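You operate a simulated robot arm through the tools that you are given. There is no shell and no other tool.

You run a simulated robot arm. Do the job below in one go: nothing can be reset, and whatever is moved stays where it is left.

## Task
Stack the white and green sleeves on the long stem, set the ruler's slider about level, thread the nut on.
Fine: the slider ends about level with the top of the stack, less than one line of the ruler off; the loose nut is turned home on the sleeves; the other sleeve and the nut on the short stem stay.
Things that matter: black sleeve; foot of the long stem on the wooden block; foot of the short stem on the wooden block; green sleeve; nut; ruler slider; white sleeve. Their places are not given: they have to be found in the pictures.

The check looks at the end state, three seconds after you hand in, the way a careful person would. Anything else that was tipped, shoved, dropped, spilled or broken makes it a failure.

## Robot
A 6-joint arm with a two-finger parallel gripper, fixed in place. Base frame: the origin is on the floor under the middle of its stand, x ahead of it, y to its left, z up; the work surface is at about z = 830. Lengths are in mm, angles in rad, forces in N, time in s.
It reaches about 1066 mm from its shoulder. Its first joint turns from -2.897 to 2.897 rad. Payload 3.91 kg.
Tool frame: the origin (TCP) lies between the finger pads and is the grasp point; the fingertips stand 30 mm ahead of it; z points along the fingers, y is the line along which they close. Largest opening 110 mm; finger width 20, thickness 10; the body of the gripper, 48 by 112 mm, starts 55 mm behind the TCP.
Orientation is that of the tool frame in the base frame, as [roll, pitch, yaw] about the fixed x, y, z axes, in that order (R = Rz(yaw) Ry(pitch) Rx(roll)). With the fingers straight down and closing along the base's y, the tool's x points along the base's -x, its y along +y and its z along -z.

## Interface
- The arm moves only by the tool apply_moves. Its argument "rows" is a list of rows, each a list of 7 numbers: the opening, from 0 (shut) to 1 (fully open), then the shift along the base's x, y, z in mm, then the turn, a rotation vector about the base's x, y, z in rad. In form: [[hand, x, y, z, rx, ry, rz], ...]. A call has 1 to 20 rows; each row shifts and turns the commanded pose from where the row before left it. Rows are played at 5 a second. More than 50 mm and 0.15 rad between two rows, or a gripper value outside its range, and nothing of the call is played. Where a pose cannot be reached the arm comes as near as it can. A force on the tool above 50 N (or 10 N above the force at the start of the call, whichever is more), or a blocked arm, ends the call early, and 0.2 s more pass. Each finger travels about 153 mm/s and halts on what it meets, pressing with about 36 N; the grip force reading is that of the motor and also rises with nothing between the fingers. The clock runs only during rows and for 0.2 s after the last one: add rows that do not move to give the fingers time. The reply holds the time, the measured pose of the TCP, the force on the tool along the base axes, the opening and the grip force, in the units named above and with some noise, with the torque about the TCP (base axes, N m) and any sound that the robot's microphone picked up.
- Cameras (640 x 400 px; columns grow to the right, rows downward): "scene" is fixed at [400.5, -500.7, 1419.4]; the picture's right is [-0.51, -0.86, 0.00], its down [-0.09, 0.06, -0.99] and it looks along [0.86, -0.50, -0.11] (base axes); focal length 214 px, centre (320, 200). "wrist" rides on the gripper at [72, 17, -103] in the tool frame; the picture's right is [-0.23, 0.97, 0.00], its down [-0.76, -0.18, -0.62] and it looks along [-0.61, -0.14, 0.78] (tool axes); focal length 222 px, centre (320, 200).
- get_image(camera): a new picture of that camera. It takes no simulated time.
- measure_at(camera, pixels): there is no depth. For up to 12 entries [column, row, z] of the newest picture of that camera ("zoom" is the newest enlarged one), the place [x, y] in the base frame at which the ray of that pixel passes the height z, good to about 2 mm. It takes no simulated time.
- enlarge(camera, box): a new picture of the part [left, top, right, bottom] of that camera's present view, enlarged. It takes no simulated time.
- sign_off(): hands the job in; it is judged then, once.

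Open the gripper and draw the arm clear of the work before you hand the job in, unless the task says otherwise.

The tools are called after "Call:" as a command line: name --pt "numbers of a row" for each row, then --argument value for the rest, lists and objects as JSON in quotes. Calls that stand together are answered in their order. apply_moves: Moves the arm, as the interface text tells. Its arguments: {"type":"object","properties":{"rows":{"type":"array","items":{"type":"array","items":{"type":"number"}}}},"required":["rows"]} The other tools are called the same way: get_image (camera) takes a picture; measure_at (camera, pixels) gives the place at which the rays of pixels pass given heights; enlarge (camera, box) takes an enlarged picture of a part of a camera's view; sign_off () hands the job in.

At the start:

```text
clock: 0.0
position: [321.2, -442.9, 1260.4]
orientation: [3.141, 0.001, 3.14]
force: [0.8, -0.2, 0.2]
wrist_torque: [0.01, 0.02, 0.02]
gripper_width: 110.1
grasp_force: 0.1
```

scene: 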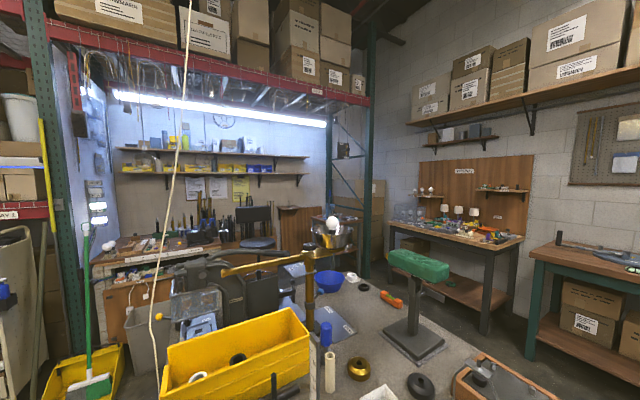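
wrist: 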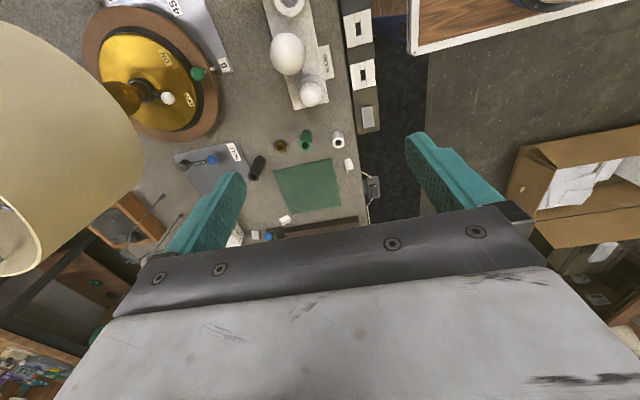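

The wrist picture shows a work surface with small sleeves around (255,167), (305,138), (338,140). I enlarge both views to find the items.

Call:
enlarge --camera "wrist" --box '[160, 100, 400, 250]'

Call:
enlarge --camera "scene" --box '[280, 240, 520, 400]'

```text
2.67 times, centred on (280, 175) of wrist
```

zoom: 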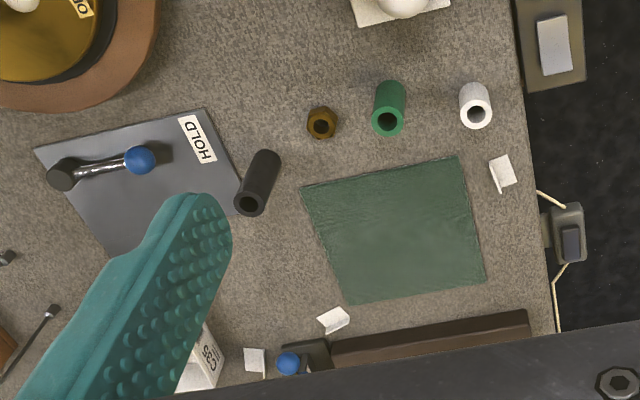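

```text
2.50 times, centred on (400, 320) of scene
```

zoom: 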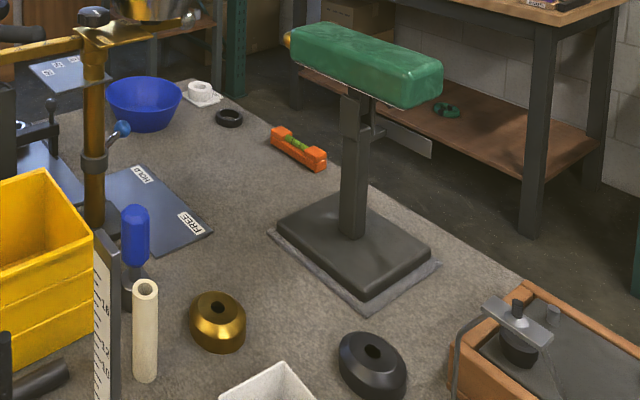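

The wrist zoom shows a brass nut at (321,122), green sleeve (388,115), white sleeve (475,108), black sleeve (255,185). I measure these at the table height and a few other points.

Call:
measure_at --camera "wrist" --pixels '[[280, 147, 830], [305, 147, 830], [338, 143, 830], [253, 176, 830], [120, 220, 830], [360, 225, 830], [300, 90, 830], [150, 70, 830], [268, 236, 830], [320, 200, 830]]'

Call:
measure_at --camera "scene" --pixels '[[338, 390, 830], [360, 370, 830], [420, 385, 830], [320, 390, 830], [410, 340, 830], [480, 390, 830]]'

Call:
enlarge --camera "wrist" --box '[0, 120, 240, 270]'

```text
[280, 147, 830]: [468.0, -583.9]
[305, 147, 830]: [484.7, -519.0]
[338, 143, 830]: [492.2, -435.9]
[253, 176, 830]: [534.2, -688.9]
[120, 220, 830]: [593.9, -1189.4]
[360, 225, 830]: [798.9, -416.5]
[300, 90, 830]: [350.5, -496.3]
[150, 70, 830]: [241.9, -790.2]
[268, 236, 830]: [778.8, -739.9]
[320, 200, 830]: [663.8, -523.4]
```

```text
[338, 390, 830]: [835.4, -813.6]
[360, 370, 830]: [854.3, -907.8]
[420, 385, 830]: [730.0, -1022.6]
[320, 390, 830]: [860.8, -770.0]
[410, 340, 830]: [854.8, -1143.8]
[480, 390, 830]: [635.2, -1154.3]
```

```text
2.67 times, centred on (120, 195) of wrist
```

zoom: 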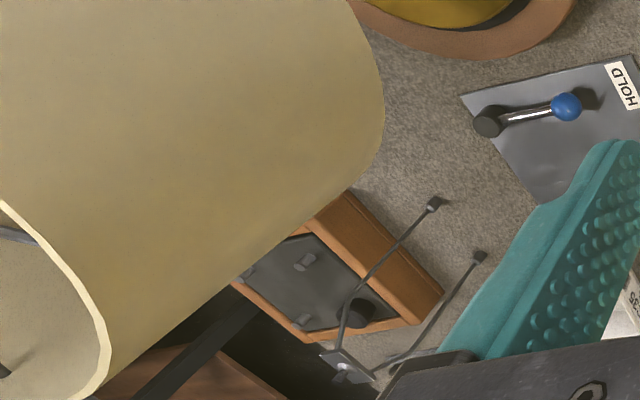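

Objects near the far edge are hidden behind the gripper body in the wrist view. I look closer at the left part of the scene (rope at col ~165) before moving the arm forward.

Call:
enlarge --camera "scene" --box '[100, 200, 400, 400]'

Call:
enlarge --camera "wrist" --box '[320, 100, 480, 240]'

```text
2.00 times, centred on (250, 300) of scene
```

zoom: 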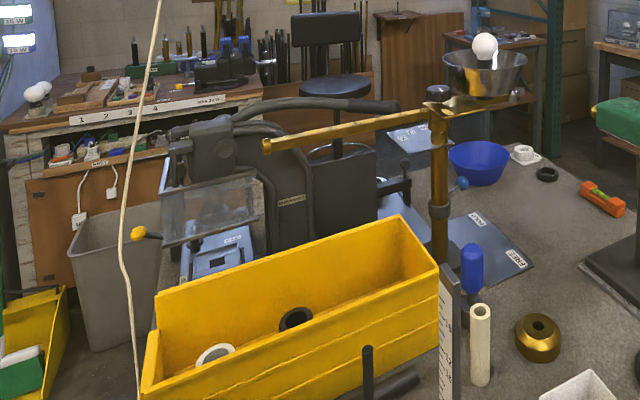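

```text
2.86 times, centred on (400, 170) of wrist
```

zoom: 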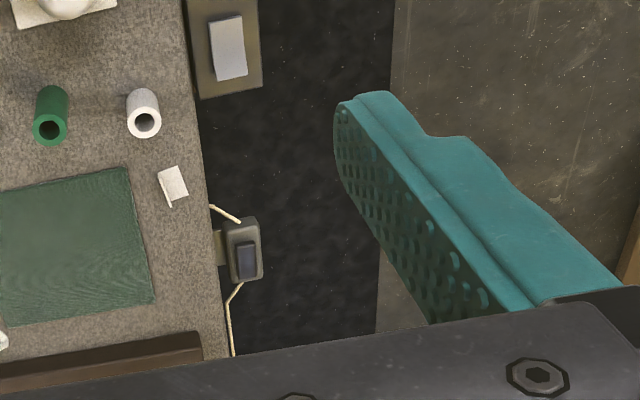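

The rope hangs at the far table edge; a dark stem top shows at scene (284,373) and a ruler at (325,360). I move the gripper forward 250 mm at the same height to see the far part of the work area with the wrist camera.

Call:
apply_moves --pt "1 40 0 0 0 0 0" --pt "1 40 0 0 0 0 0" --pt "1 40 0 0 0 0 0" --pt "1 40 0 0 0 0 0" --pt "1 40 0 0 0 0 0" --pt "1 0 0 0 0 0 0" --pt "1 0 0 0 0 0 0"

Call:
get_image --camera "wrist"

Call:
get_image --camera "scene"

```text
clock: 1.6
position: [522.4, -443.0, 1260.6]
orientation: [3.141, -0.001, 3.14]
force: [0.1, -0.2, -0.3]
wrist_torque: [0.02, -0.03, 0.0]
gripper_width: 110.3
grasp_force: 0.1
```

```text
taken
```

wrist: 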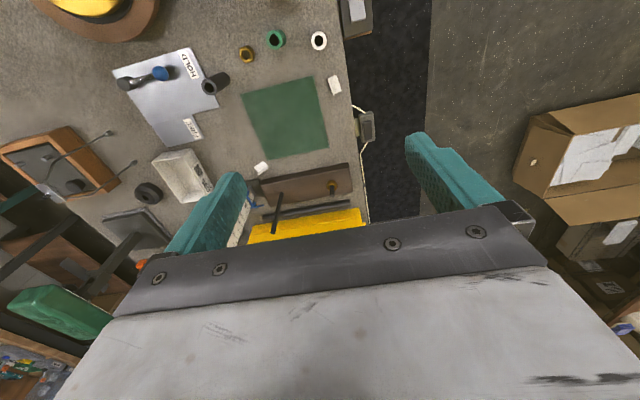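

```text
taken
```

scene: 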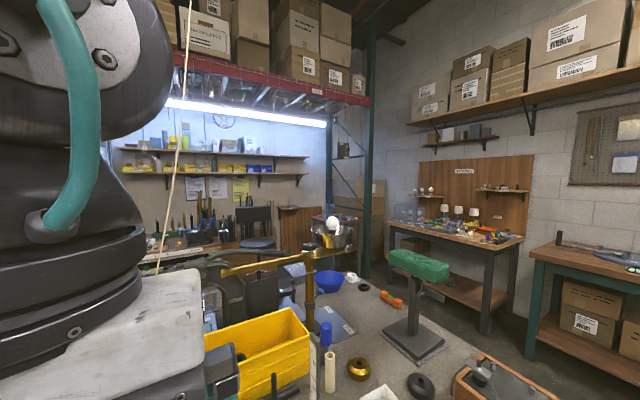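

The wooden block with a long dark stem (277,205) and a short stem with a brass nut (332,187) is now visible. I zoom in there.

Call:
enlarge --camera "wrist" --box '[220, 130, 380, 250]'

Call:
enlarge --camera "scene" --box '[220, 300, 360, 400]'

```text
3.33 times, centred on (300, 190) of wrist
```

zoom: 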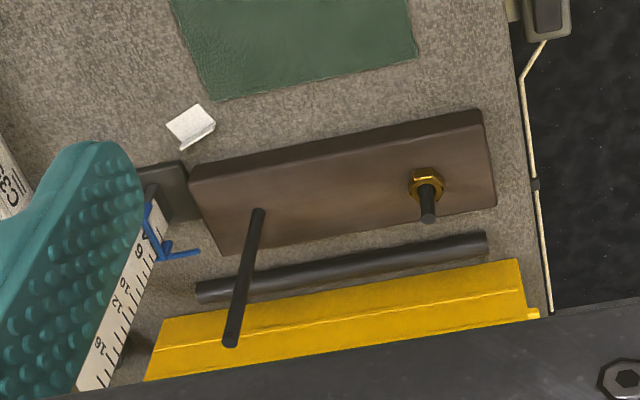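

```text
4.00 times, centred on (290, 350) of scene
```

zoom: 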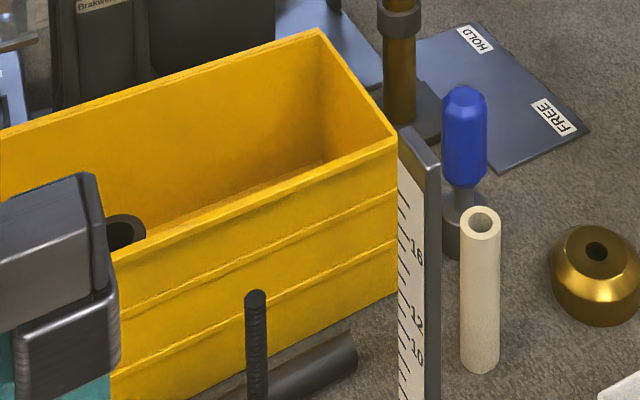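

From the two views I triangulate the long stem at about (805,-622), z 850–1003, and the short stem near (810,-473); the sleeves stand upright. I go lower over the loose sleeves to look closely.

Call:
apply_moves --pt "1 -20 -15 -40 0 0 0" --pt "1 -20 -15 -40 0 0 0" --pt "1 -20 -15 -40 0 0 0" --pt "1 -10 -15 -30 0 0 0" --pt "1 0 0 -20 0 0 0" --pt "1 0 0 0 0 0 0" --pt "1 0 0 0 0 0 0"

Call:
get_image --camera "wrist"

```text
clock: 3.2
position: [452.6, -504.0, 1090.1]
orientation: [-3.141, 0.0, -3.141]
force: [0.7, 0.4, 0.7]
wrist_torque: [-0.03, -0.03, -0.01]
gripper_width: 110.1
grasp_force: 0.1
```

```text
taken
```

wrist: 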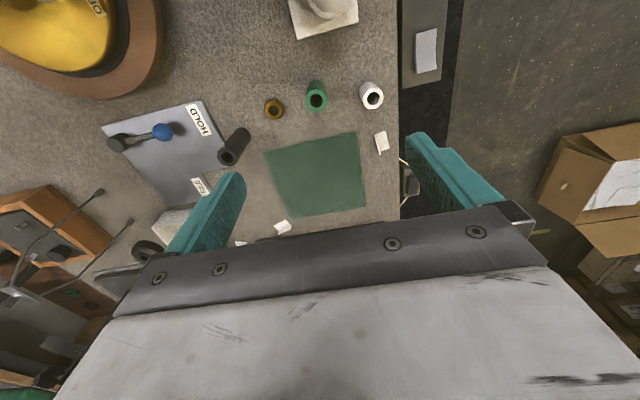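

I zoom on the three small items (nut (274,108), green (316,97), white (371,95)).

Call:
enlarge --camera "wrist" --box '[250, 65, 394, 155]'

```text
4.44 times, centred on (322, 110) of wrist
```

zoom: 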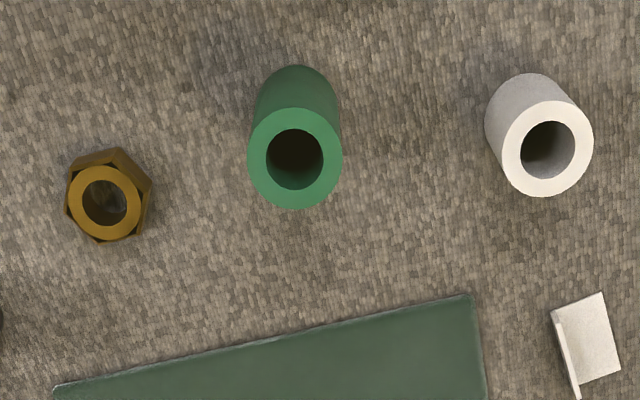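

I measure foot and top-centre pixels of the sleeves and nut at several heights to get their places and heights.

Call:
measure_at --camera "zoom" --pixels '[[296, 65, 830], [296, 111, 830], [295, 158, 860], [295, 158, 880], [295, 158, 900], [295, 210, 880], [248, 158, 880], [343, 158, 880], [525, 73, 830], [543, 148, 860], [543, 148, 880], [543, 148, 870]]'

Call:
measure_at --camera "zoom" --pixels '[[500, 148, 870], [593, 148, 870], [543, 98, 870], [543, 196, 870], [105, 203, 840], [105, 203, 850], [69, 203, 845], [142, 203, 845], [113, 148, 830], [151, 180, 840], [67, 205, 840], [104, 240, 840]]'

```text
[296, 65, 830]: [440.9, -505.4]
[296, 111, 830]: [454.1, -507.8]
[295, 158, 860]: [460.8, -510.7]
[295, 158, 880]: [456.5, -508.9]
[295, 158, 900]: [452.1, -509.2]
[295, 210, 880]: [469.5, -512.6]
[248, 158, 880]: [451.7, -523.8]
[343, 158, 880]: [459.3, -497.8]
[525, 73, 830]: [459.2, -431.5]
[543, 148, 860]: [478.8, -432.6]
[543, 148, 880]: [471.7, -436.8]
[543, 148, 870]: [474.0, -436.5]
```

```text
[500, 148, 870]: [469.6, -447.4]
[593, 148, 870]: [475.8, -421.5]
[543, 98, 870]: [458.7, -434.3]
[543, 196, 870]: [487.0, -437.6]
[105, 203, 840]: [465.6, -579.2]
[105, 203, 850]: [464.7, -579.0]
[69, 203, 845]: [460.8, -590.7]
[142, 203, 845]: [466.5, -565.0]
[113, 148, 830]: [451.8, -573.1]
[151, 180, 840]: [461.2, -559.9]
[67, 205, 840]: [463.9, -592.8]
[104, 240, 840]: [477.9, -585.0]
```

Green sleeve ≈ (455,-509), top ~z 883; white ≈ (473,-436), top ~z 872; nut ≈ (465,-579). Next I move over the wooden block and ruler for a close look.

Call:
apply_moves --pt "1 30 -5 25 0 0 0" --pt "1 45 -10 15 0 0 0" --pt "1 45 -10 10 0 0 0" --pt "1 45 -10 0 0 0 0" --pt "1 45 -10 0 0 0 0" --pt "1 40 -10 0 0 0 0" --pt "1 0 0 0 0 0 0" --pt "1 0 0 0 0 0 0"

Call:
get_image --camera "wrist"

Call:
get_image --camera "scene"

```text
clock: 5.0
position: [701.9, -558.8, 1139.7]
orientation: [3.141, -0.001, 3.141]
force: [-0.3, -0.3, 0.7]
wrist_torque: [-0.03, 0.01, -0.03]
gripper_width: 110.0
grasp_force: 0.1
```

```text
taken
```

wrist: 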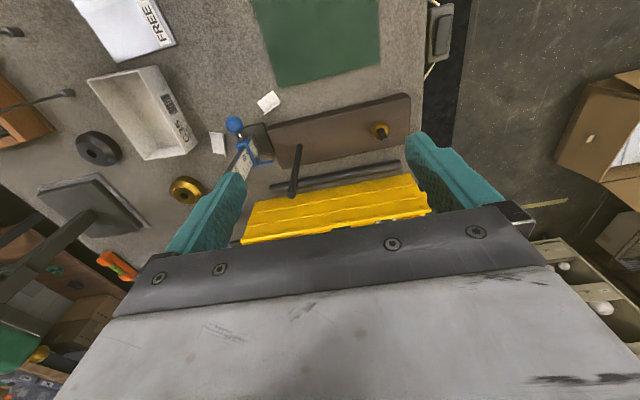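

```text
taken
```

scene: 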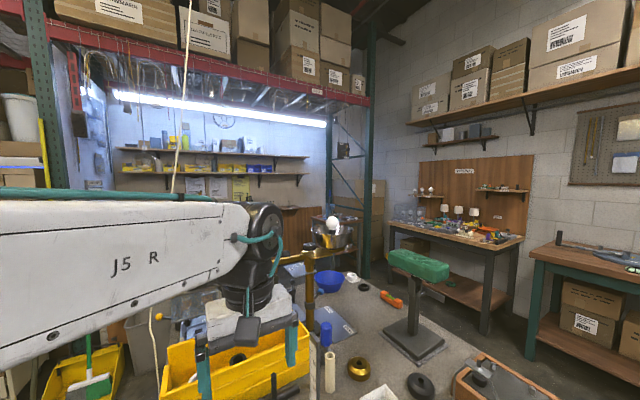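

The block and ruler lie between (215,95) and (430,210) in the wrist picture. I zoom on the ruler with slider and on the block.

Call:
enlarge --camera "wrist" --box '[210, 100, 322, 170]'

Call:
enlarge --camera "wrist" --box '[210, 90, 434, 230]'

Call:
enlarge --camera "scene" --box '[240, 310, 384, 400]'

```text
5.71 times, centred on (266, 135) of wrist
```

zoom: 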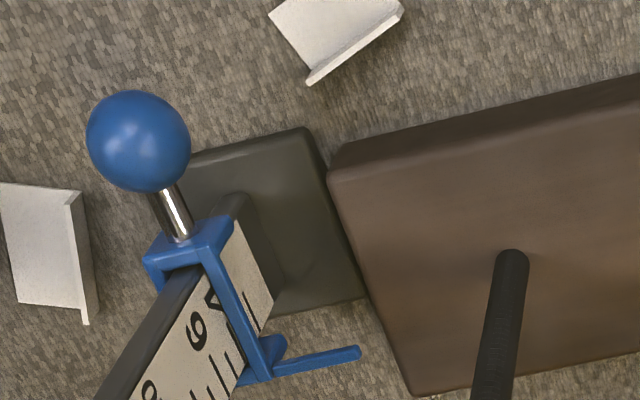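

```text
2.86 times, centred on (322, 160) of wrist
```

zoom: 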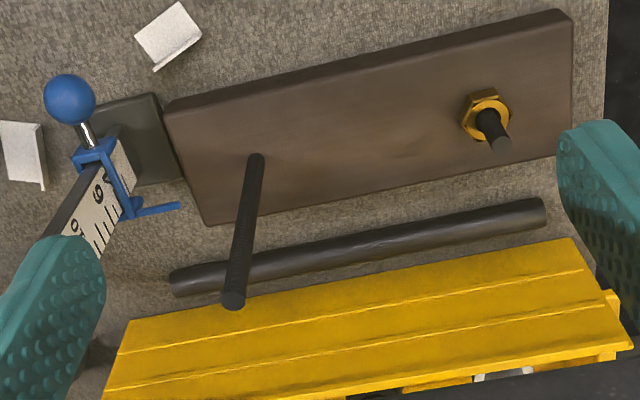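

```text
4.44 times, centred on (312, 355) of scene
```

zoom: 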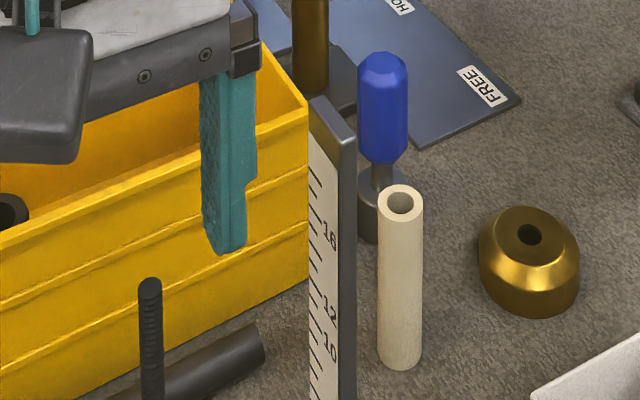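

The slider is a blue collar with a ball knob pointing toward the robot and a pointer toward the long stem. I enlarge the stem top and foot and the short stem for accurate measuring.

Call:
enlarge --camera "wrist" --box '[262, 140, 358, 200]'

Call:
measure_at --camera "zoom" --pixels '[[320, 200, 850], [320, 200, 851], [320, 200, 850], [320, 200, 849]]'

```text
6.67 times, centred on (310, 170) of wrist
```

zoom: 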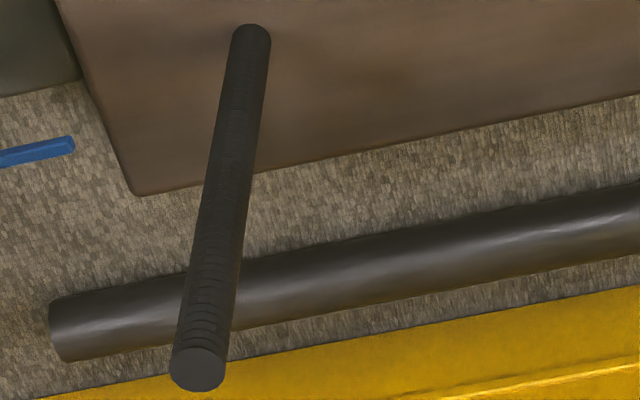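

```text
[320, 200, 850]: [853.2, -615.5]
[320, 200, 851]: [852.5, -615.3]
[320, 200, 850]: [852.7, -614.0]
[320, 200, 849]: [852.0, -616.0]
```

Stem foot is at zoom (251,35) and its top-centre at (197,368). I measure them at several heights, plus top width.

Call:
measure_at --camera "zoom" --pixels '[[251, 36, 845], [251, 36, 850], [251, 36, 855], [251, 36, 860], [197, 368, 990], [197, 368, 995], [197, 368, 1000], [197, 368, 1005], [197, 368, 1010], [172, 368, 1000], [224, 368, 1000], [197, 368, 1000]]'

Call:
measure_at --camera "zoom" --pixels '[[251, 36, 845], [251, 36, 850], [251, 36, 855], [251, 36, 860], [197, 368, 990], [197, 368, 995], [197, 368, 1000], [197, 368, 1005], [197, 368, 1010], [172, 368, 1000], [224, 368, 1000], [197, 368, 1000]]'

```text
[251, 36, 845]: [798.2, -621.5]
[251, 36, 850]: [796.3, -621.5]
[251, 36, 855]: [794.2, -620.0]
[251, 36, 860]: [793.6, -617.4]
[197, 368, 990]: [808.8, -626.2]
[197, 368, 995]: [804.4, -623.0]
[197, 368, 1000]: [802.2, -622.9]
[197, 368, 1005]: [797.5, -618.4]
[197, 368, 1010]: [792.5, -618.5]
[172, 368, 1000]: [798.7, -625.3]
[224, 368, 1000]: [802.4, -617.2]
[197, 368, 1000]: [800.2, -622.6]
```

```text
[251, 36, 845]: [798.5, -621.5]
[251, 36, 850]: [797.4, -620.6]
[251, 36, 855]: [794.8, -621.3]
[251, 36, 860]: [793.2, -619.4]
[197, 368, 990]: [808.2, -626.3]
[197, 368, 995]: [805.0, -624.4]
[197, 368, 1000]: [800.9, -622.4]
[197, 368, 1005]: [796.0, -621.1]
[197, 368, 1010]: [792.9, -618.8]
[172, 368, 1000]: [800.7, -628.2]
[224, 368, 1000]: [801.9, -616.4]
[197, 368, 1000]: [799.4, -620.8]
```

The long stem is at about (798,-621), top z≈1003, ~11 mm thick. I back off and tilt the gripper forward 0.6 rad to look at stem, block and slider from the side.

Call:
apply_moves --pt "1 -30 -20 -20 0 -0.1 0" --pt "1 -30 -20 -30 0 -0.1 0" --pt "1 -20 -10 -40 0 -0.1 0" --pt "1 0 0 -40 0 -0.1 0" --pt "1 0 0 -30 0 -0.1 0" --pt "1 0 0 0 0 -0.1 0" --pt "1 0 0 0 0 0 0" --pt "1 0 0 0 0 0 0"

Call:
get_image --camera "wrist"

Call:
get_image --camera "scene"

```text
clock: 6.8
position: [622.2, -608.7, 980.7]
orientation: [-3.141, 0.602, 3.14]
force: [0.1, -0.6, -0.1]
wrist_torque: [-0.02, 0.03, 0.03]
gripper_width: 110.0
grasp_force: 0.1
```

```text
taken
```

wrist: 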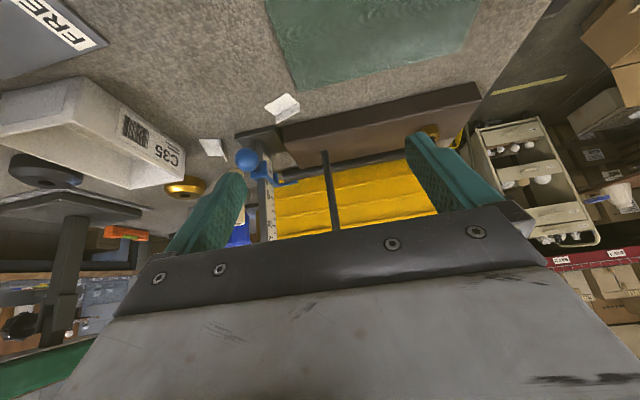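

```text
taken
```

scene: 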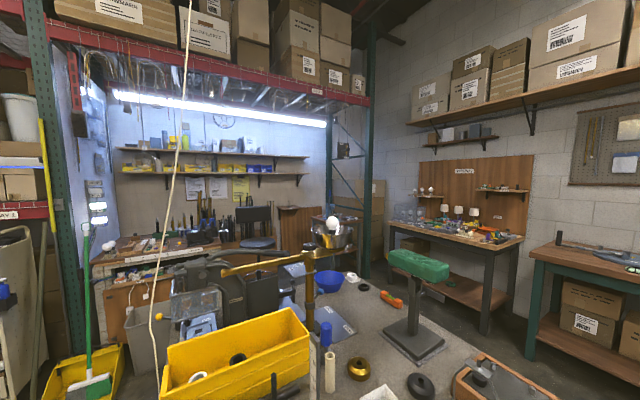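

The view shows slider ball (248,158), ruler (268,205), stem (332,195). I zoom in on this region.

Call:
enlarge --camera "wrist" --box '[226, 140, 354, 220]'

Call:
enlarge --camera "wrist" --box '[226, 140, 306, 190]'

```text
5.00 times, centred on (290, 180) of wrist
```

zoom: 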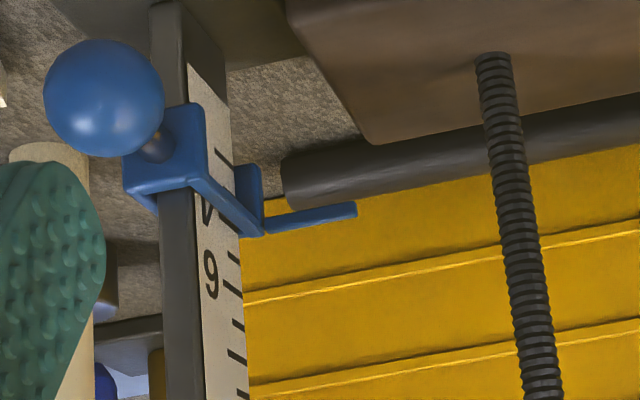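

```text
8.00 times, centred on (266, 165) of wrist
```

zoom: 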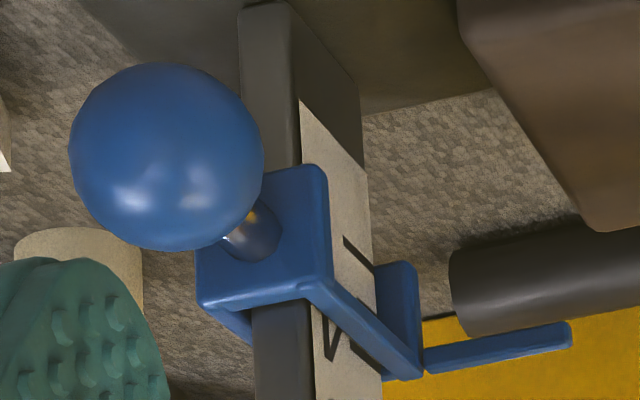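

The pointer sits at the upper edge of the slider collar; ruler lines are about 10 mm apart. Before grasping the white sleeve I check the white stand with bulbs behind it (earlier at (300,90)), so I go to a vertical view over there.

Call:
apply_moves --pt "1 -20 20 30 0 0.15 0" --pt "1 -40 30 40 0 0.15 0" --pt "1 -45 30 40 0 0.15 0" --pt "1 -45 30 30 0 0.15 0" --pt "1 -40 30 20 0 0 0" --pt "1 -30 25 10 0 0 0" --pt "1 0 0 0 0 0 0" --pt "1 0 0 0 0 0 0"

Call:
get_image --camera "wrist"

Call:
enlarge --camera "wrist" --box '[240, 0, 400, 100]'

```text
refused: row 2 steps farther than a row can; nothing moved
```

```text
taken
```

wrist: 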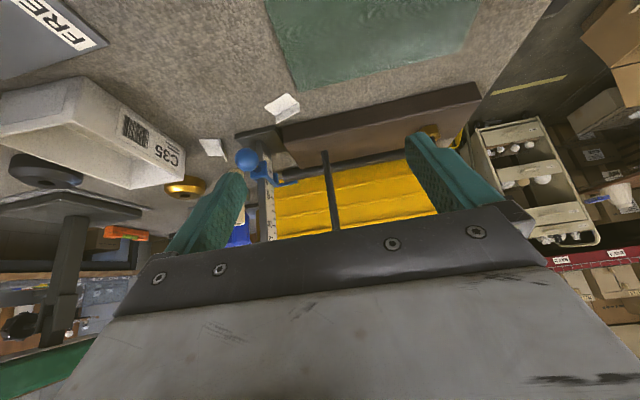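

```text
4.00 times, centred on (320, 50) of wrist
```

zoom: 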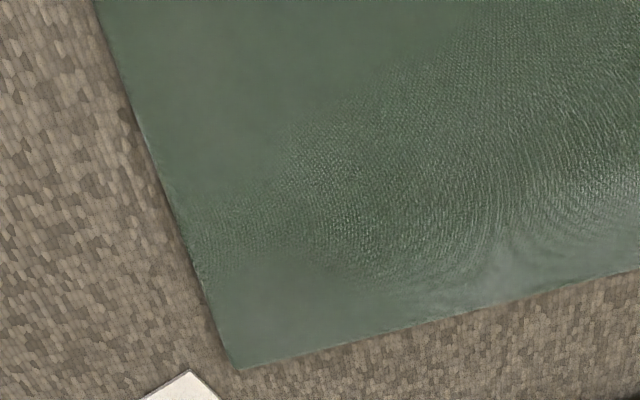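

The call was refused because a row stepped more than 50 mm; the arm did not move. I repeat with smaller steps.

Call:
apply_moves --pt "1 -20 15 30 0 0.15 0" --pt "1 -30 20 30 0 0.15 0" --pt "1 -30 20 30 0 0.15 0" --pt "1 -30 20 30 0 0.15 0" --pt "1 -35 25 20 0 0 0" --pt "1 -40 25 15 0 0 0" --pt "1 -35 30 10 0 0 0" --pt "1 0 10 0 0 0 0" --pt "1 0 0 0 0 0 0" --pt "1 0 0 0 0 0 0"

Call:
get_image --camera "wrist"

Call:
enlarge --camera "wrist" --box '[240, 0, 400, 100]'

```text
clock: 9.0
position: [401.9, -444.6, 1145.6]
orientation: [3.141, 0.0, 3.14]
force: [0.6, 0.4, -0.6]
wrist_torque: [-0.03, 0.02, 0.0]
gripper_width: 109.8
grasp_force: 0.0
```

```text
taken
```

wrist: 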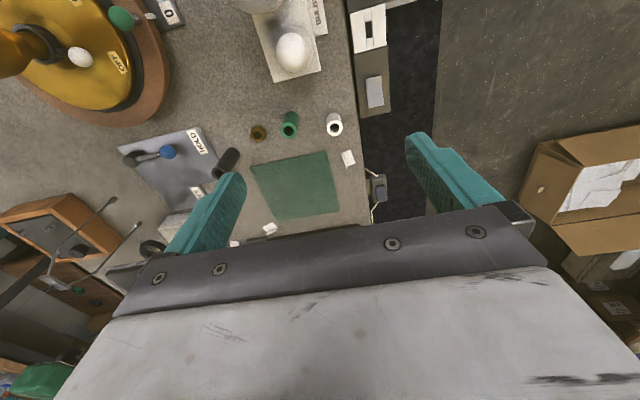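

```text
4.00 times, centred on (320, 50) of wrist
```

zoom: 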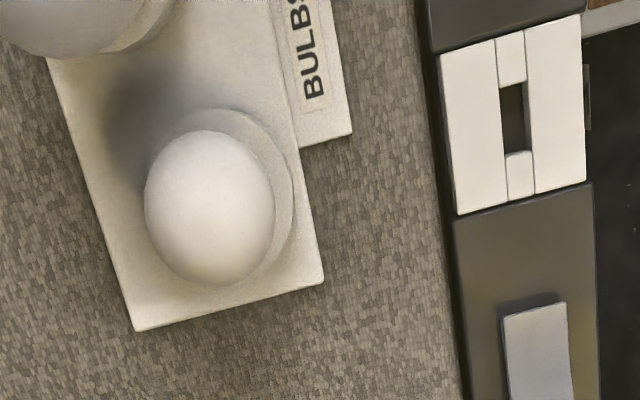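

The bulb nearest the sleeves sits near (353,-470) with its top around z≈885; white sleeve can be taken with the tilted gripper at y=-436 clear of it. I zoom on the sleeves from here for better positions.

Call:
enlarge --camera "wrist" --box '[240, 95, 368, 175]'

```text
5.00 times, centred on (304, 135) of wrist
```

zoom: 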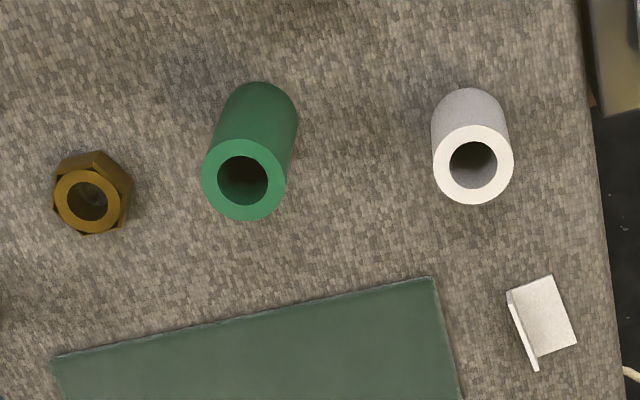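

I measure foot centres (white (469.5,124), green (260,118)) and top centres (white (473,164), green (244,179)) repeatedly for averaging.

Call:
measure_at --camera "zoom" --pixels '[[469.5, 124, 830], [469.5, 124, 830], [469.5, 124, 830], [469.5, 124, 830], [473, 164, 868], [473, 164, 872], [473, 164, 872], [473, 164, 876], [433, 164, 872], [513, 164, 872], [473, 125, 872], [473, 205, 872]]'

Call:
measure_at --camera "zoom" --pixels '[[260, 118, 830], [260, 118, 830], [260, 118, 830], [260, 118, 830], [244, 179, 880], [244, 179, 885], [244, 179, 885], [244, 179, 890], [201, 179, 885], [287, 179, 885], [244, 139, 885], [244, 221, 885]]'

Call:
measure_at --camera "zoom" --pixels '[[218, 179, 885], [269, 179, 885], [449, 164, 872], [497, 164, 872], [87, 201, 845], [87, 201, 850], [87, 201, 845], [54, 201, 845], [120, 201, 845], [68, 201, 845], [107, 201, 845], [540, 340, 830]]'

```text
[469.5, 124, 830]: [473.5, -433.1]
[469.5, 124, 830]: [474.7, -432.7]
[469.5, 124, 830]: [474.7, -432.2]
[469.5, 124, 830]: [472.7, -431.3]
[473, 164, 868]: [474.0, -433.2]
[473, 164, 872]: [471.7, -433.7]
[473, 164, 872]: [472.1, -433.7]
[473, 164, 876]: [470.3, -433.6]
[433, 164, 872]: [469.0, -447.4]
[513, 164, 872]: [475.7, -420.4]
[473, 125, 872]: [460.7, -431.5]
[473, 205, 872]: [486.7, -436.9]
```

```text
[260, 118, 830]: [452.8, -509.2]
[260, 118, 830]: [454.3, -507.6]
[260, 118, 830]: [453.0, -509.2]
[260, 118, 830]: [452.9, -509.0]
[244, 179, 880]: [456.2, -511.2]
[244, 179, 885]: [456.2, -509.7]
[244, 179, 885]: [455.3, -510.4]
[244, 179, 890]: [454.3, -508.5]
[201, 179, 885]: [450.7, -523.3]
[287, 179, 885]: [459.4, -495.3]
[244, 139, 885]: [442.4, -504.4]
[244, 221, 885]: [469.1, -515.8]
```

```text
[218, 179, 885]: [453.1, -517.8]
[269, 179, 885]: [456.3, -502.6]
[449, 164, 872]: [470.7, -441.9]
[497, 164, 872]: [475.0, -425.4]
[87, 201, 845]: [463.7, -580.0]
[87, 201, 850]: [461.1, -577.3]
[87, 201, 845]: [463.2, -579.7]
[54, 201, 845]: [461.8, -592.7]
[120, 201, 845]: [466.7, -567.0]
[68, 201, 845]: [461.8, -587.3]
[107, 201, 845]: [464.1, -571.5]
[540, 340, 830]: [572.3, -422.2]
```

White ≈ (473.5,-433), height ≈40; green ≈ (454,-509), height ≈59; nut ≈ (463.5,-579). I now go to a tilted pre-grasp above the white sleeve with the fingers opened to ~50 mm.

Call:
apply_moves --pt "0.6 10 2 -20 0 -0.15 0" --pt "0.455 15 2 -35 0 -0.15 0" --pt "0.455 15 3 -40 0 -0.15 0" --pt "0.455 15 3 -40 0 -0.15 0" --pt "0.455 10 1.5 -40 0 0 0" --pt "0.455 0 0 -25 0 0 0" --pt "0.455 0 0 0 0 0 0" --pt "0.455 0 0 0 0 0 0"

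Call:
get_image --camera "wrist"

```text
clock: 10.8
position: [466.8, -432.9, 945.9]
orientation: [3.141, 0.6, 3.139]
force: [-0.2, -0.3, 0.4]
wrist_torque: [0.01, 0.01, 0.03]
gripper_width: 50.0
grasp_force: 0.0
```

```text
taken
```

wrist: 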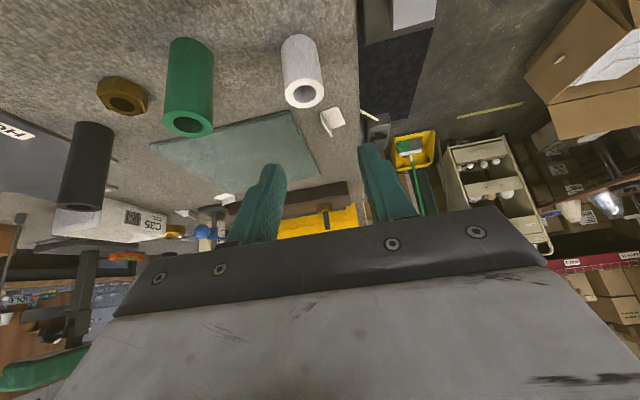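

I zoom on the white sleeve top to compare with the expected pixel (≈(308,92)) for a centred grasp.

Call:
enlarge --camera "wrist" --box '[256, 25, 352, 85]'

Call:
enlarge --camera "wrist" --box '[256, 60, 352, 120]'

Call:
measure_at --camera "wrist" --pixels '[[305, 94, 870], [305, 94, 870], [305, 94, 870], [302, 50, 830]]'

```text
6.67 times, centred on (304, 55) of wrist
```

zoom: 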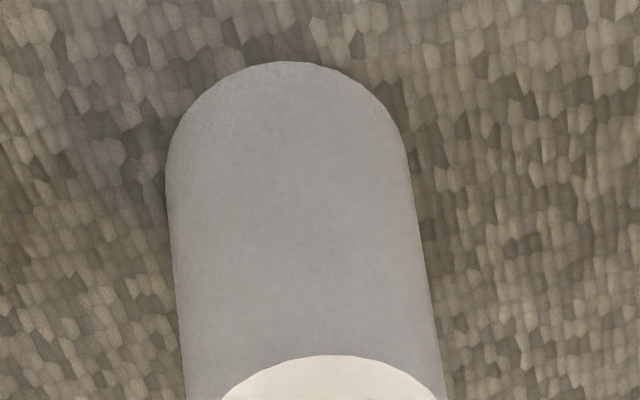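

```text
6.67 times, centred on (304, 90) of wrist
```

zoom: 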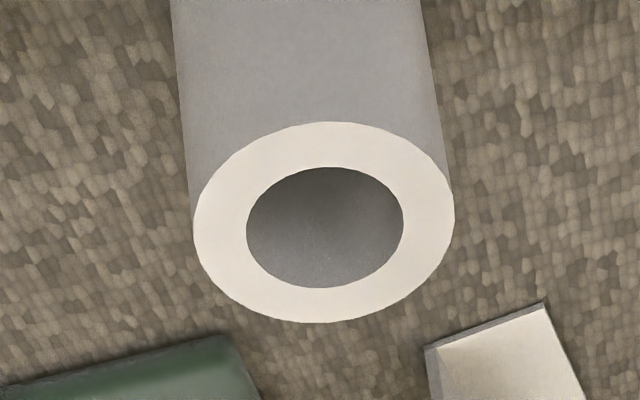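

```text
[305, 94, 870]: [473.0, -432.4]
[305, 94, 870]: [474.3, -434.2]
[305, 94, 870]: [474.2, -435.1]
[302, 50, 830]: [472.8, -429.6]
```

I average repeated measurements of the ring centre (zoom (324,222)) to fix the white sleeve's y.

Call:
measure_at --camera "zoom" --pixels '[[324, 222, 870], [324, 222, 870], [324, 222, 870], [324, 222, 870], [324, 222, 870], [324, 222, 870], [324, 222, 868], [324, 222, 872], [193, 218, 870], [455, 220, 870], [193, 218, 870], [455, 220, 870]]'

```text
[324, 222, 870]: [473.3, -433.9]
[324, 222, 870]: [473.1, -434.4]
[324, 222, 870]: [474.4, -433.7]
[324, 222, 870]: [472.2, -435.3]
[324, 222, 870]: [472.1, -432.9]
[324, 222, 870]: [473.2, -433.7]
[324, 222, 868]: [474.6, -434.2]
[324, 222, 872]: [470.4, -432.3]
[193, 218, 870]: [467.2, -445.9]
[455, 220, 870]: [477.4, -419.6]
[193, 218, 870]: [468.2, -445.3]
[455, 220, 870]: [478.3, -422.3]
```

The sleeve centre is (473.2,-433.9), so I shift y by -1 and descend to grasp height (TCP z≈865) with the fingers still open.

Call:
apply_moves --pt "0.455 0 -0.5 -25 0 0 0" --pt "0.455 0 -0.4 -25 0 0 0" --pt "0.455 0 0 -20 0 0 0" --pt "0.455 0 0 -10.5 0 0 0" --pt "0.455 0 0 0 0 0 0" --pt "0.455 0 0 0 0 0 0"

Call:
get_image --camera "wrist"

Call:
enlarge --camera "wrist" --box '[240, 80, 400, 180]'

```text
clock: 12.2
position: [465.8, -432.3, 865.6]
orientation: [-3.141, 0.6, 3.138]
force: [-0.7, 0.5, 0.4]
wrist_torque: [-0.04, 0.01, 0.02]
gripper_width: 50.2
grasp_force: 0.2
```

```text
taken
```

wrist: 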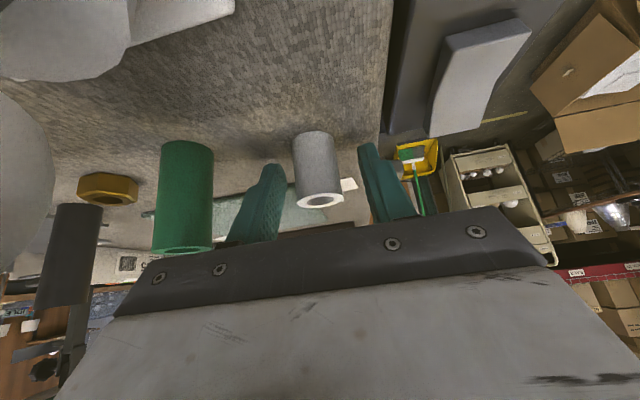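

```text
4.00 times, centred on (320, 130) of wrist
```

zoom: 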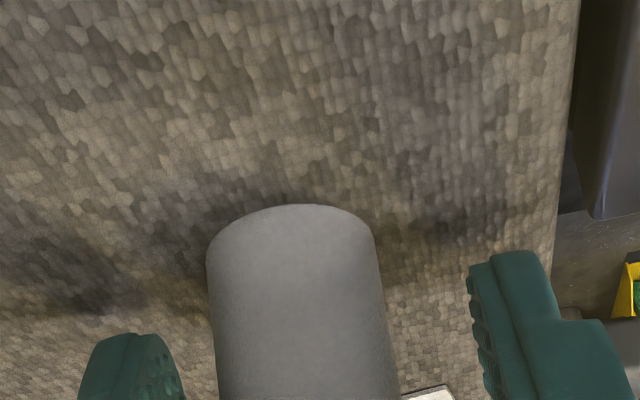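

The sleeve stands between the fingers, about 1.5 mm toward -y of the middle. I shift y by -1.5 and check in an enlarged view before closing.

Call:
apply_moves --pt "0.455 0 -1.5 0 0 0 0" --pt "0.455 0 0 0 0 0 0" --pt "0.455 0 0 0 0 0 0"

Call:
enlarge --camera "wrist" --box '[256, 130, 384, 210]'

```text
clock: 13.0
position: [465.5, -435.6, 865.0]
orientation: [3.141, 0.601, 3.141]
force: [0.2, -0.2, -0.1]
wrist_torque: [-0.02, 0.01, -0.01]
gripper_width: 49.9
grasp_force: 0.1
```

```text
5.00 times, centred on (320, 170) of wrist
```

zoom: 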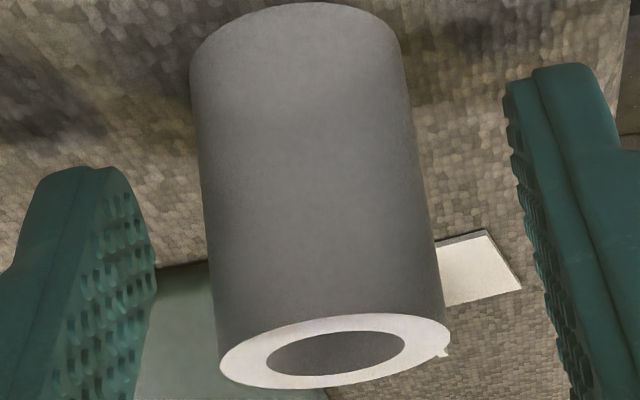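

The top-ring centre at wrist px (323,200.4) matches a centred grasp (offset ≈ -0.2 mm), so I close gently in steps and then hold.

Call:
apply_moves --pt "0.36 0 0 0 0 0 0" --pt "0.31 0 0 0 0 0 0" --pt "0.28 0 0 0 0 0 0" --pt "0.26 0 0 0 0 0 0" --pt "0.24 0 0 0 0 0 0" --pt "0.2 0 0 0 0 0 0" --pt "0.1 0 0 0 0 0 0" --pt "0.1 0 0 0 0 0 0" --pt "0.1 0 0 0 0 0 0"

Call:
enlarge --camera "wrist" --box '[256, 130, 384, 210]'

```text
clock: 15.0
position: [466.0, -434.0, 865.0]
orientation: [-3.141, 0.599, 3.139]
force: [0.2, -0.3, 0.8]
wrist_torque: [-0.01, -0.04, -0.02]
gripper_width: 26.3
grasp_force: 36.3
```

```text
5.00 times, centred on (320, 170) of wrist
```

zoom: 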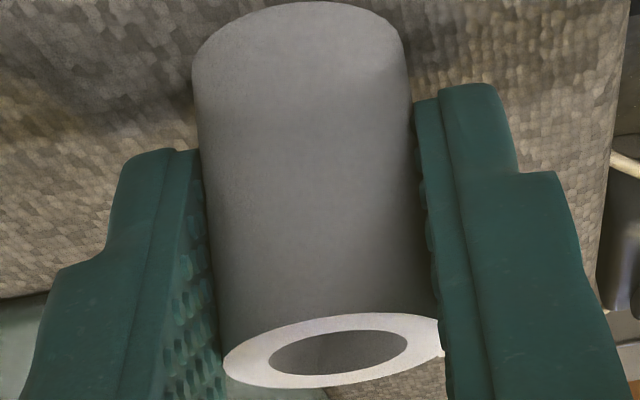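

White sleeve is gripped (26.3 mm, 36 N) and upright. I lift it 195 mm and carry it to just short of the long stem.

Call:
apply_moves --pt "0.1 0 0 10 0 0 0" --pt "0.1 0 0 30 0 0 0" --pt "0.1 0 0 40 0 0 0" --pt "0.1 0 0 40 0 0 0" --pt "0.1 0 0 40 0 0 0" --pt "0.1 10 -5 35 0 0 0" --pt "0.1 30 -20 0 0 0 0" --pt "0.1 35 -25 0 0 0 0" --pt "0.1 35 -25 0 0 0 0" --pt "0.1 35 -28 0 0 0 0" --pt "0.1 35 -28 0 0 0 0" --pt "0.1 35 -28 0 0 0 0" --pt "0.1 30 -27 0 0 0 0" --pt "0.1 10 0 0 0 0 0" --pt "0.1 0 0 0 0 0 0" --pt "0.1 0 0 0 0 0 0"

Call:
get_image --camera "wrist"

Call:
get_image --camera "scene"

```text
clock: 18.4
position: [722.0, -622.3, 1060.0]
orientation: [3.141, 0.6, 3.14]
force: [0.2, 0.3, -0.4]
wrist_torque: [-0.04, -0.01, 0.02]
gripper_width: 26.6
grasp_force: 36.4
```

```text
taken
```

wrist: 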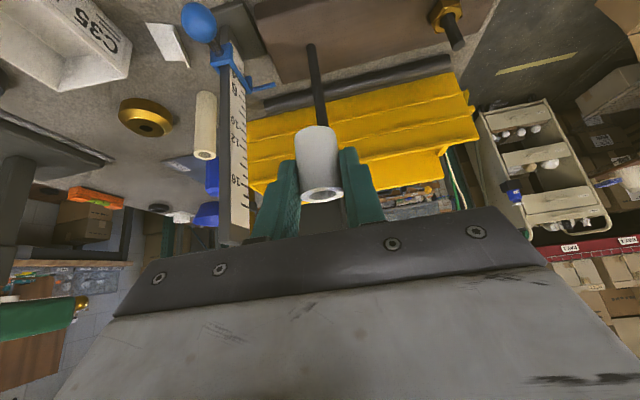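

```text
taken
```

scene: 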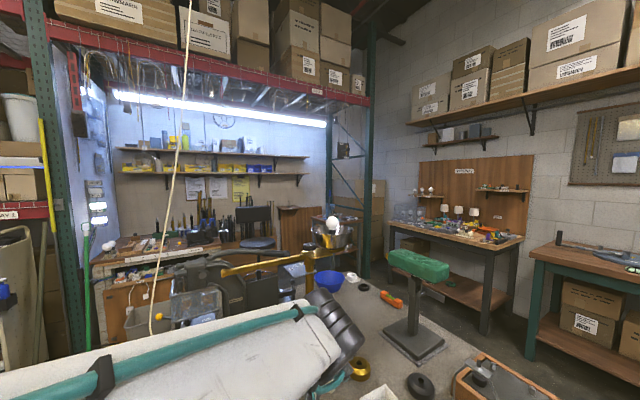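

The wrist view shows ruler, slider and stem with the held sleeve at (318,165). I zoom on the ruler and on the stem.

Call:
enlarge --camera "wrist" --box '[180, 0, 372, 120]'

Call:
enlarge --camera "wrist" --box '[190, 100, 382, 220]'

```text
3.33 times, centred on (276, 60) of wrist
```

zoom: 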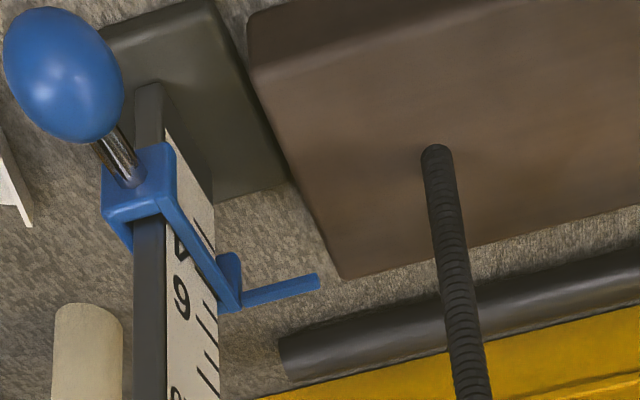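

```text
3.33 times, centred on (286, 160) of wrist
```

zoom: 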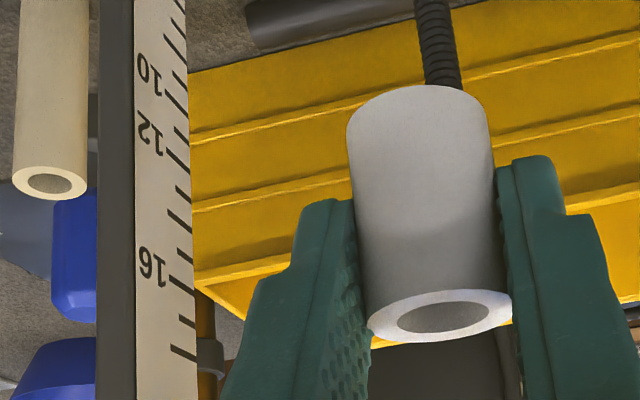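

The sleeve's top ring seems ~5 px higher in the picture than at grasp, so it may have slipped ~3 mm down. I compare with the same zoom box as before.

Call:
enlarge --camera "wrist" --box '[256, 130, 384, 210]'

Call:
apply_moves --pt "0.1 0 0 0 0 0 0" --pt "0.1 0 0 0 0 0 0" --pt "0.1 0 0 0 0 0 0"

Call:
enlarge --camera "wrist" --box '[256, 130, 384, 210]'

```text
5.00 times, centred on (320, 170) of wrist
```

zoom: 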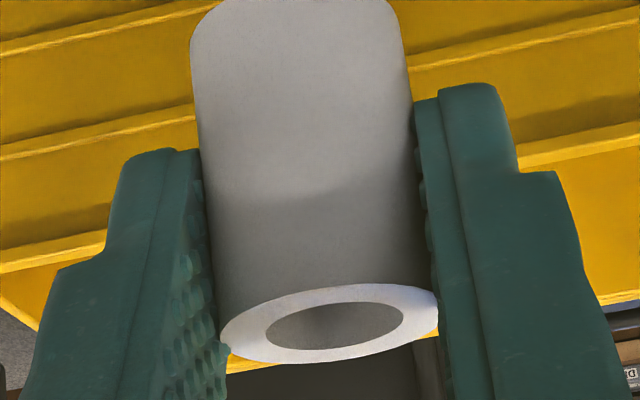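

```text
clock: 19.2
position: [722.0, -622.3, 1060.2]
orientation: [-3.141, 0.601, 3.14]
force: [0.2, 0.4, -0.5]
wrist_torque: [-0.01, 0.01, -0.02]
gripper_width: 26.5
grasp_force: 36.6
```

```text
5.00 times, centred on (320, 170) of wrist
```

zoom: 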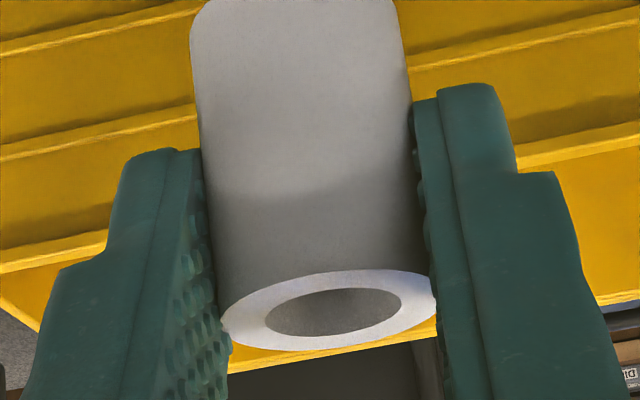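

The sleeve is creeping slowly in the grip (ring row 350→323→310). I look at the whole sleeve (no time cost) to see whether it slides or tilts.

Call:
enlarge --camera "wrist" --box '[248, 110, 392, 200]'

Call:
enlarge --camera "scene" --box '[240, 310, 384, 400]'

```text
4.44 times, centred on (320, 155) of wrist
```

zoom: 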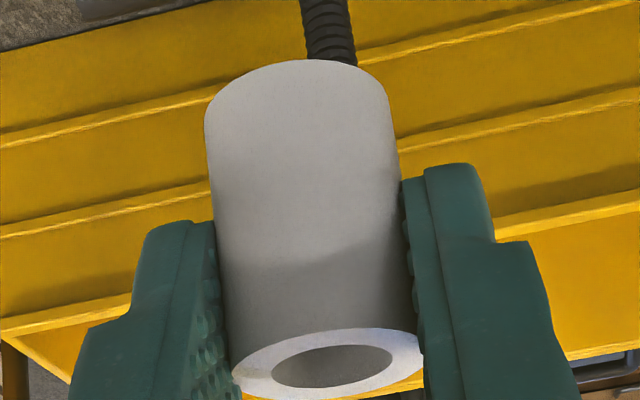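

```text
4.44 times, centred on (312, 355) of scene
```

zoom: 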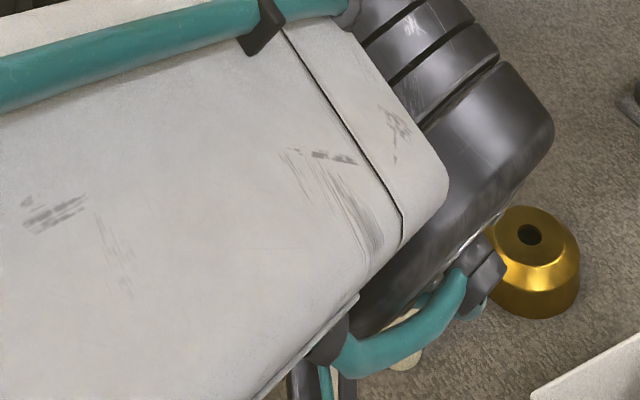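

The sleeve is sliding slowly straight down (~1.3 mm/s), so I act promptly: I advance 70 mm to bring it above the stem top (bottom still ~14 mm above it) and look.

Call:
apply_moves --pt "0.1 30 0.3 0 0 0 0" --pt "0.1 30 0.2 0 0 0 0" --pt "0.1 10 0 0 0 0 0"

Call:
enlarge --camera "wrist" --box '[256, 90, 384, 170]'

Call:
enlarge --camera "wrist" --box '[224, 80, 416, 200]'

Call:
enlarge --camera "scene" --box '[220, 310, 364, 400]'

```text
clock: 20.0
position: [791.7, -619.4, 1059.4]
orientation: [3.139, 0.601, 3.14]
force: [-0.2, -0.1, 0.0]
wrist_torque: [0.0, 0.01, -0.02]
gripper_width: 26.3
grasp_force: 35.9
```

```text
5.00 times, centred on (320, 130) of wrist
```

zoom: 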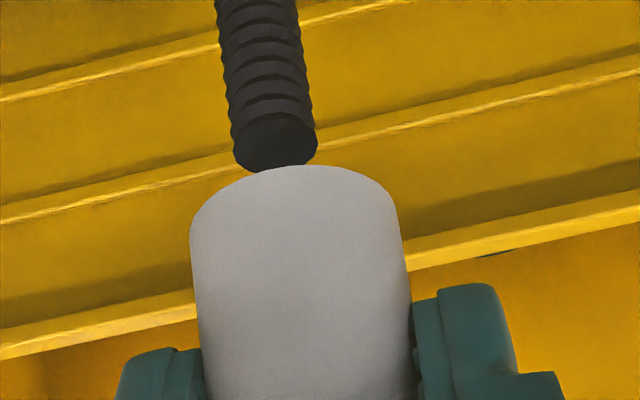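

```text
3.33 times, centred on (320, 140) of wrist
```

zoom: 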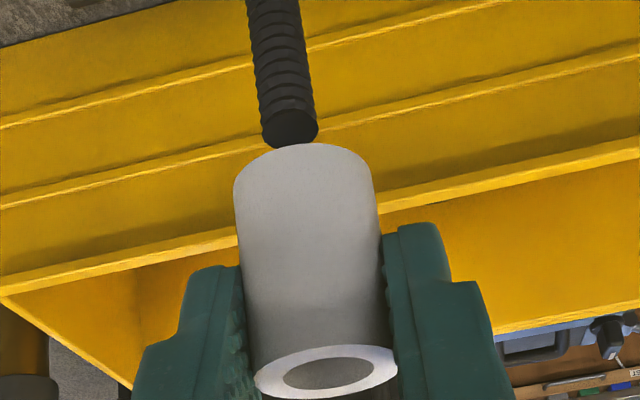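

```text
4.44 times, centred on (292, 355) of scene
```

zoom: 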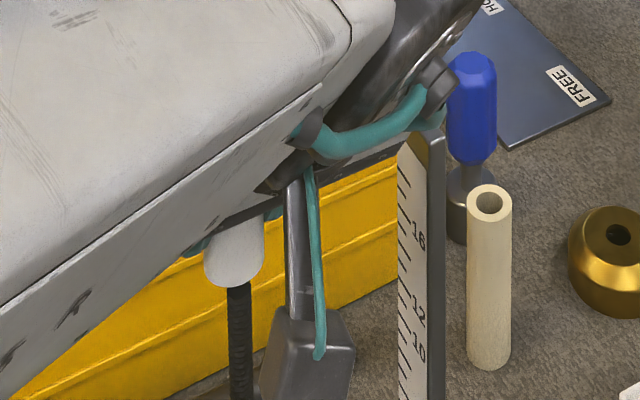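

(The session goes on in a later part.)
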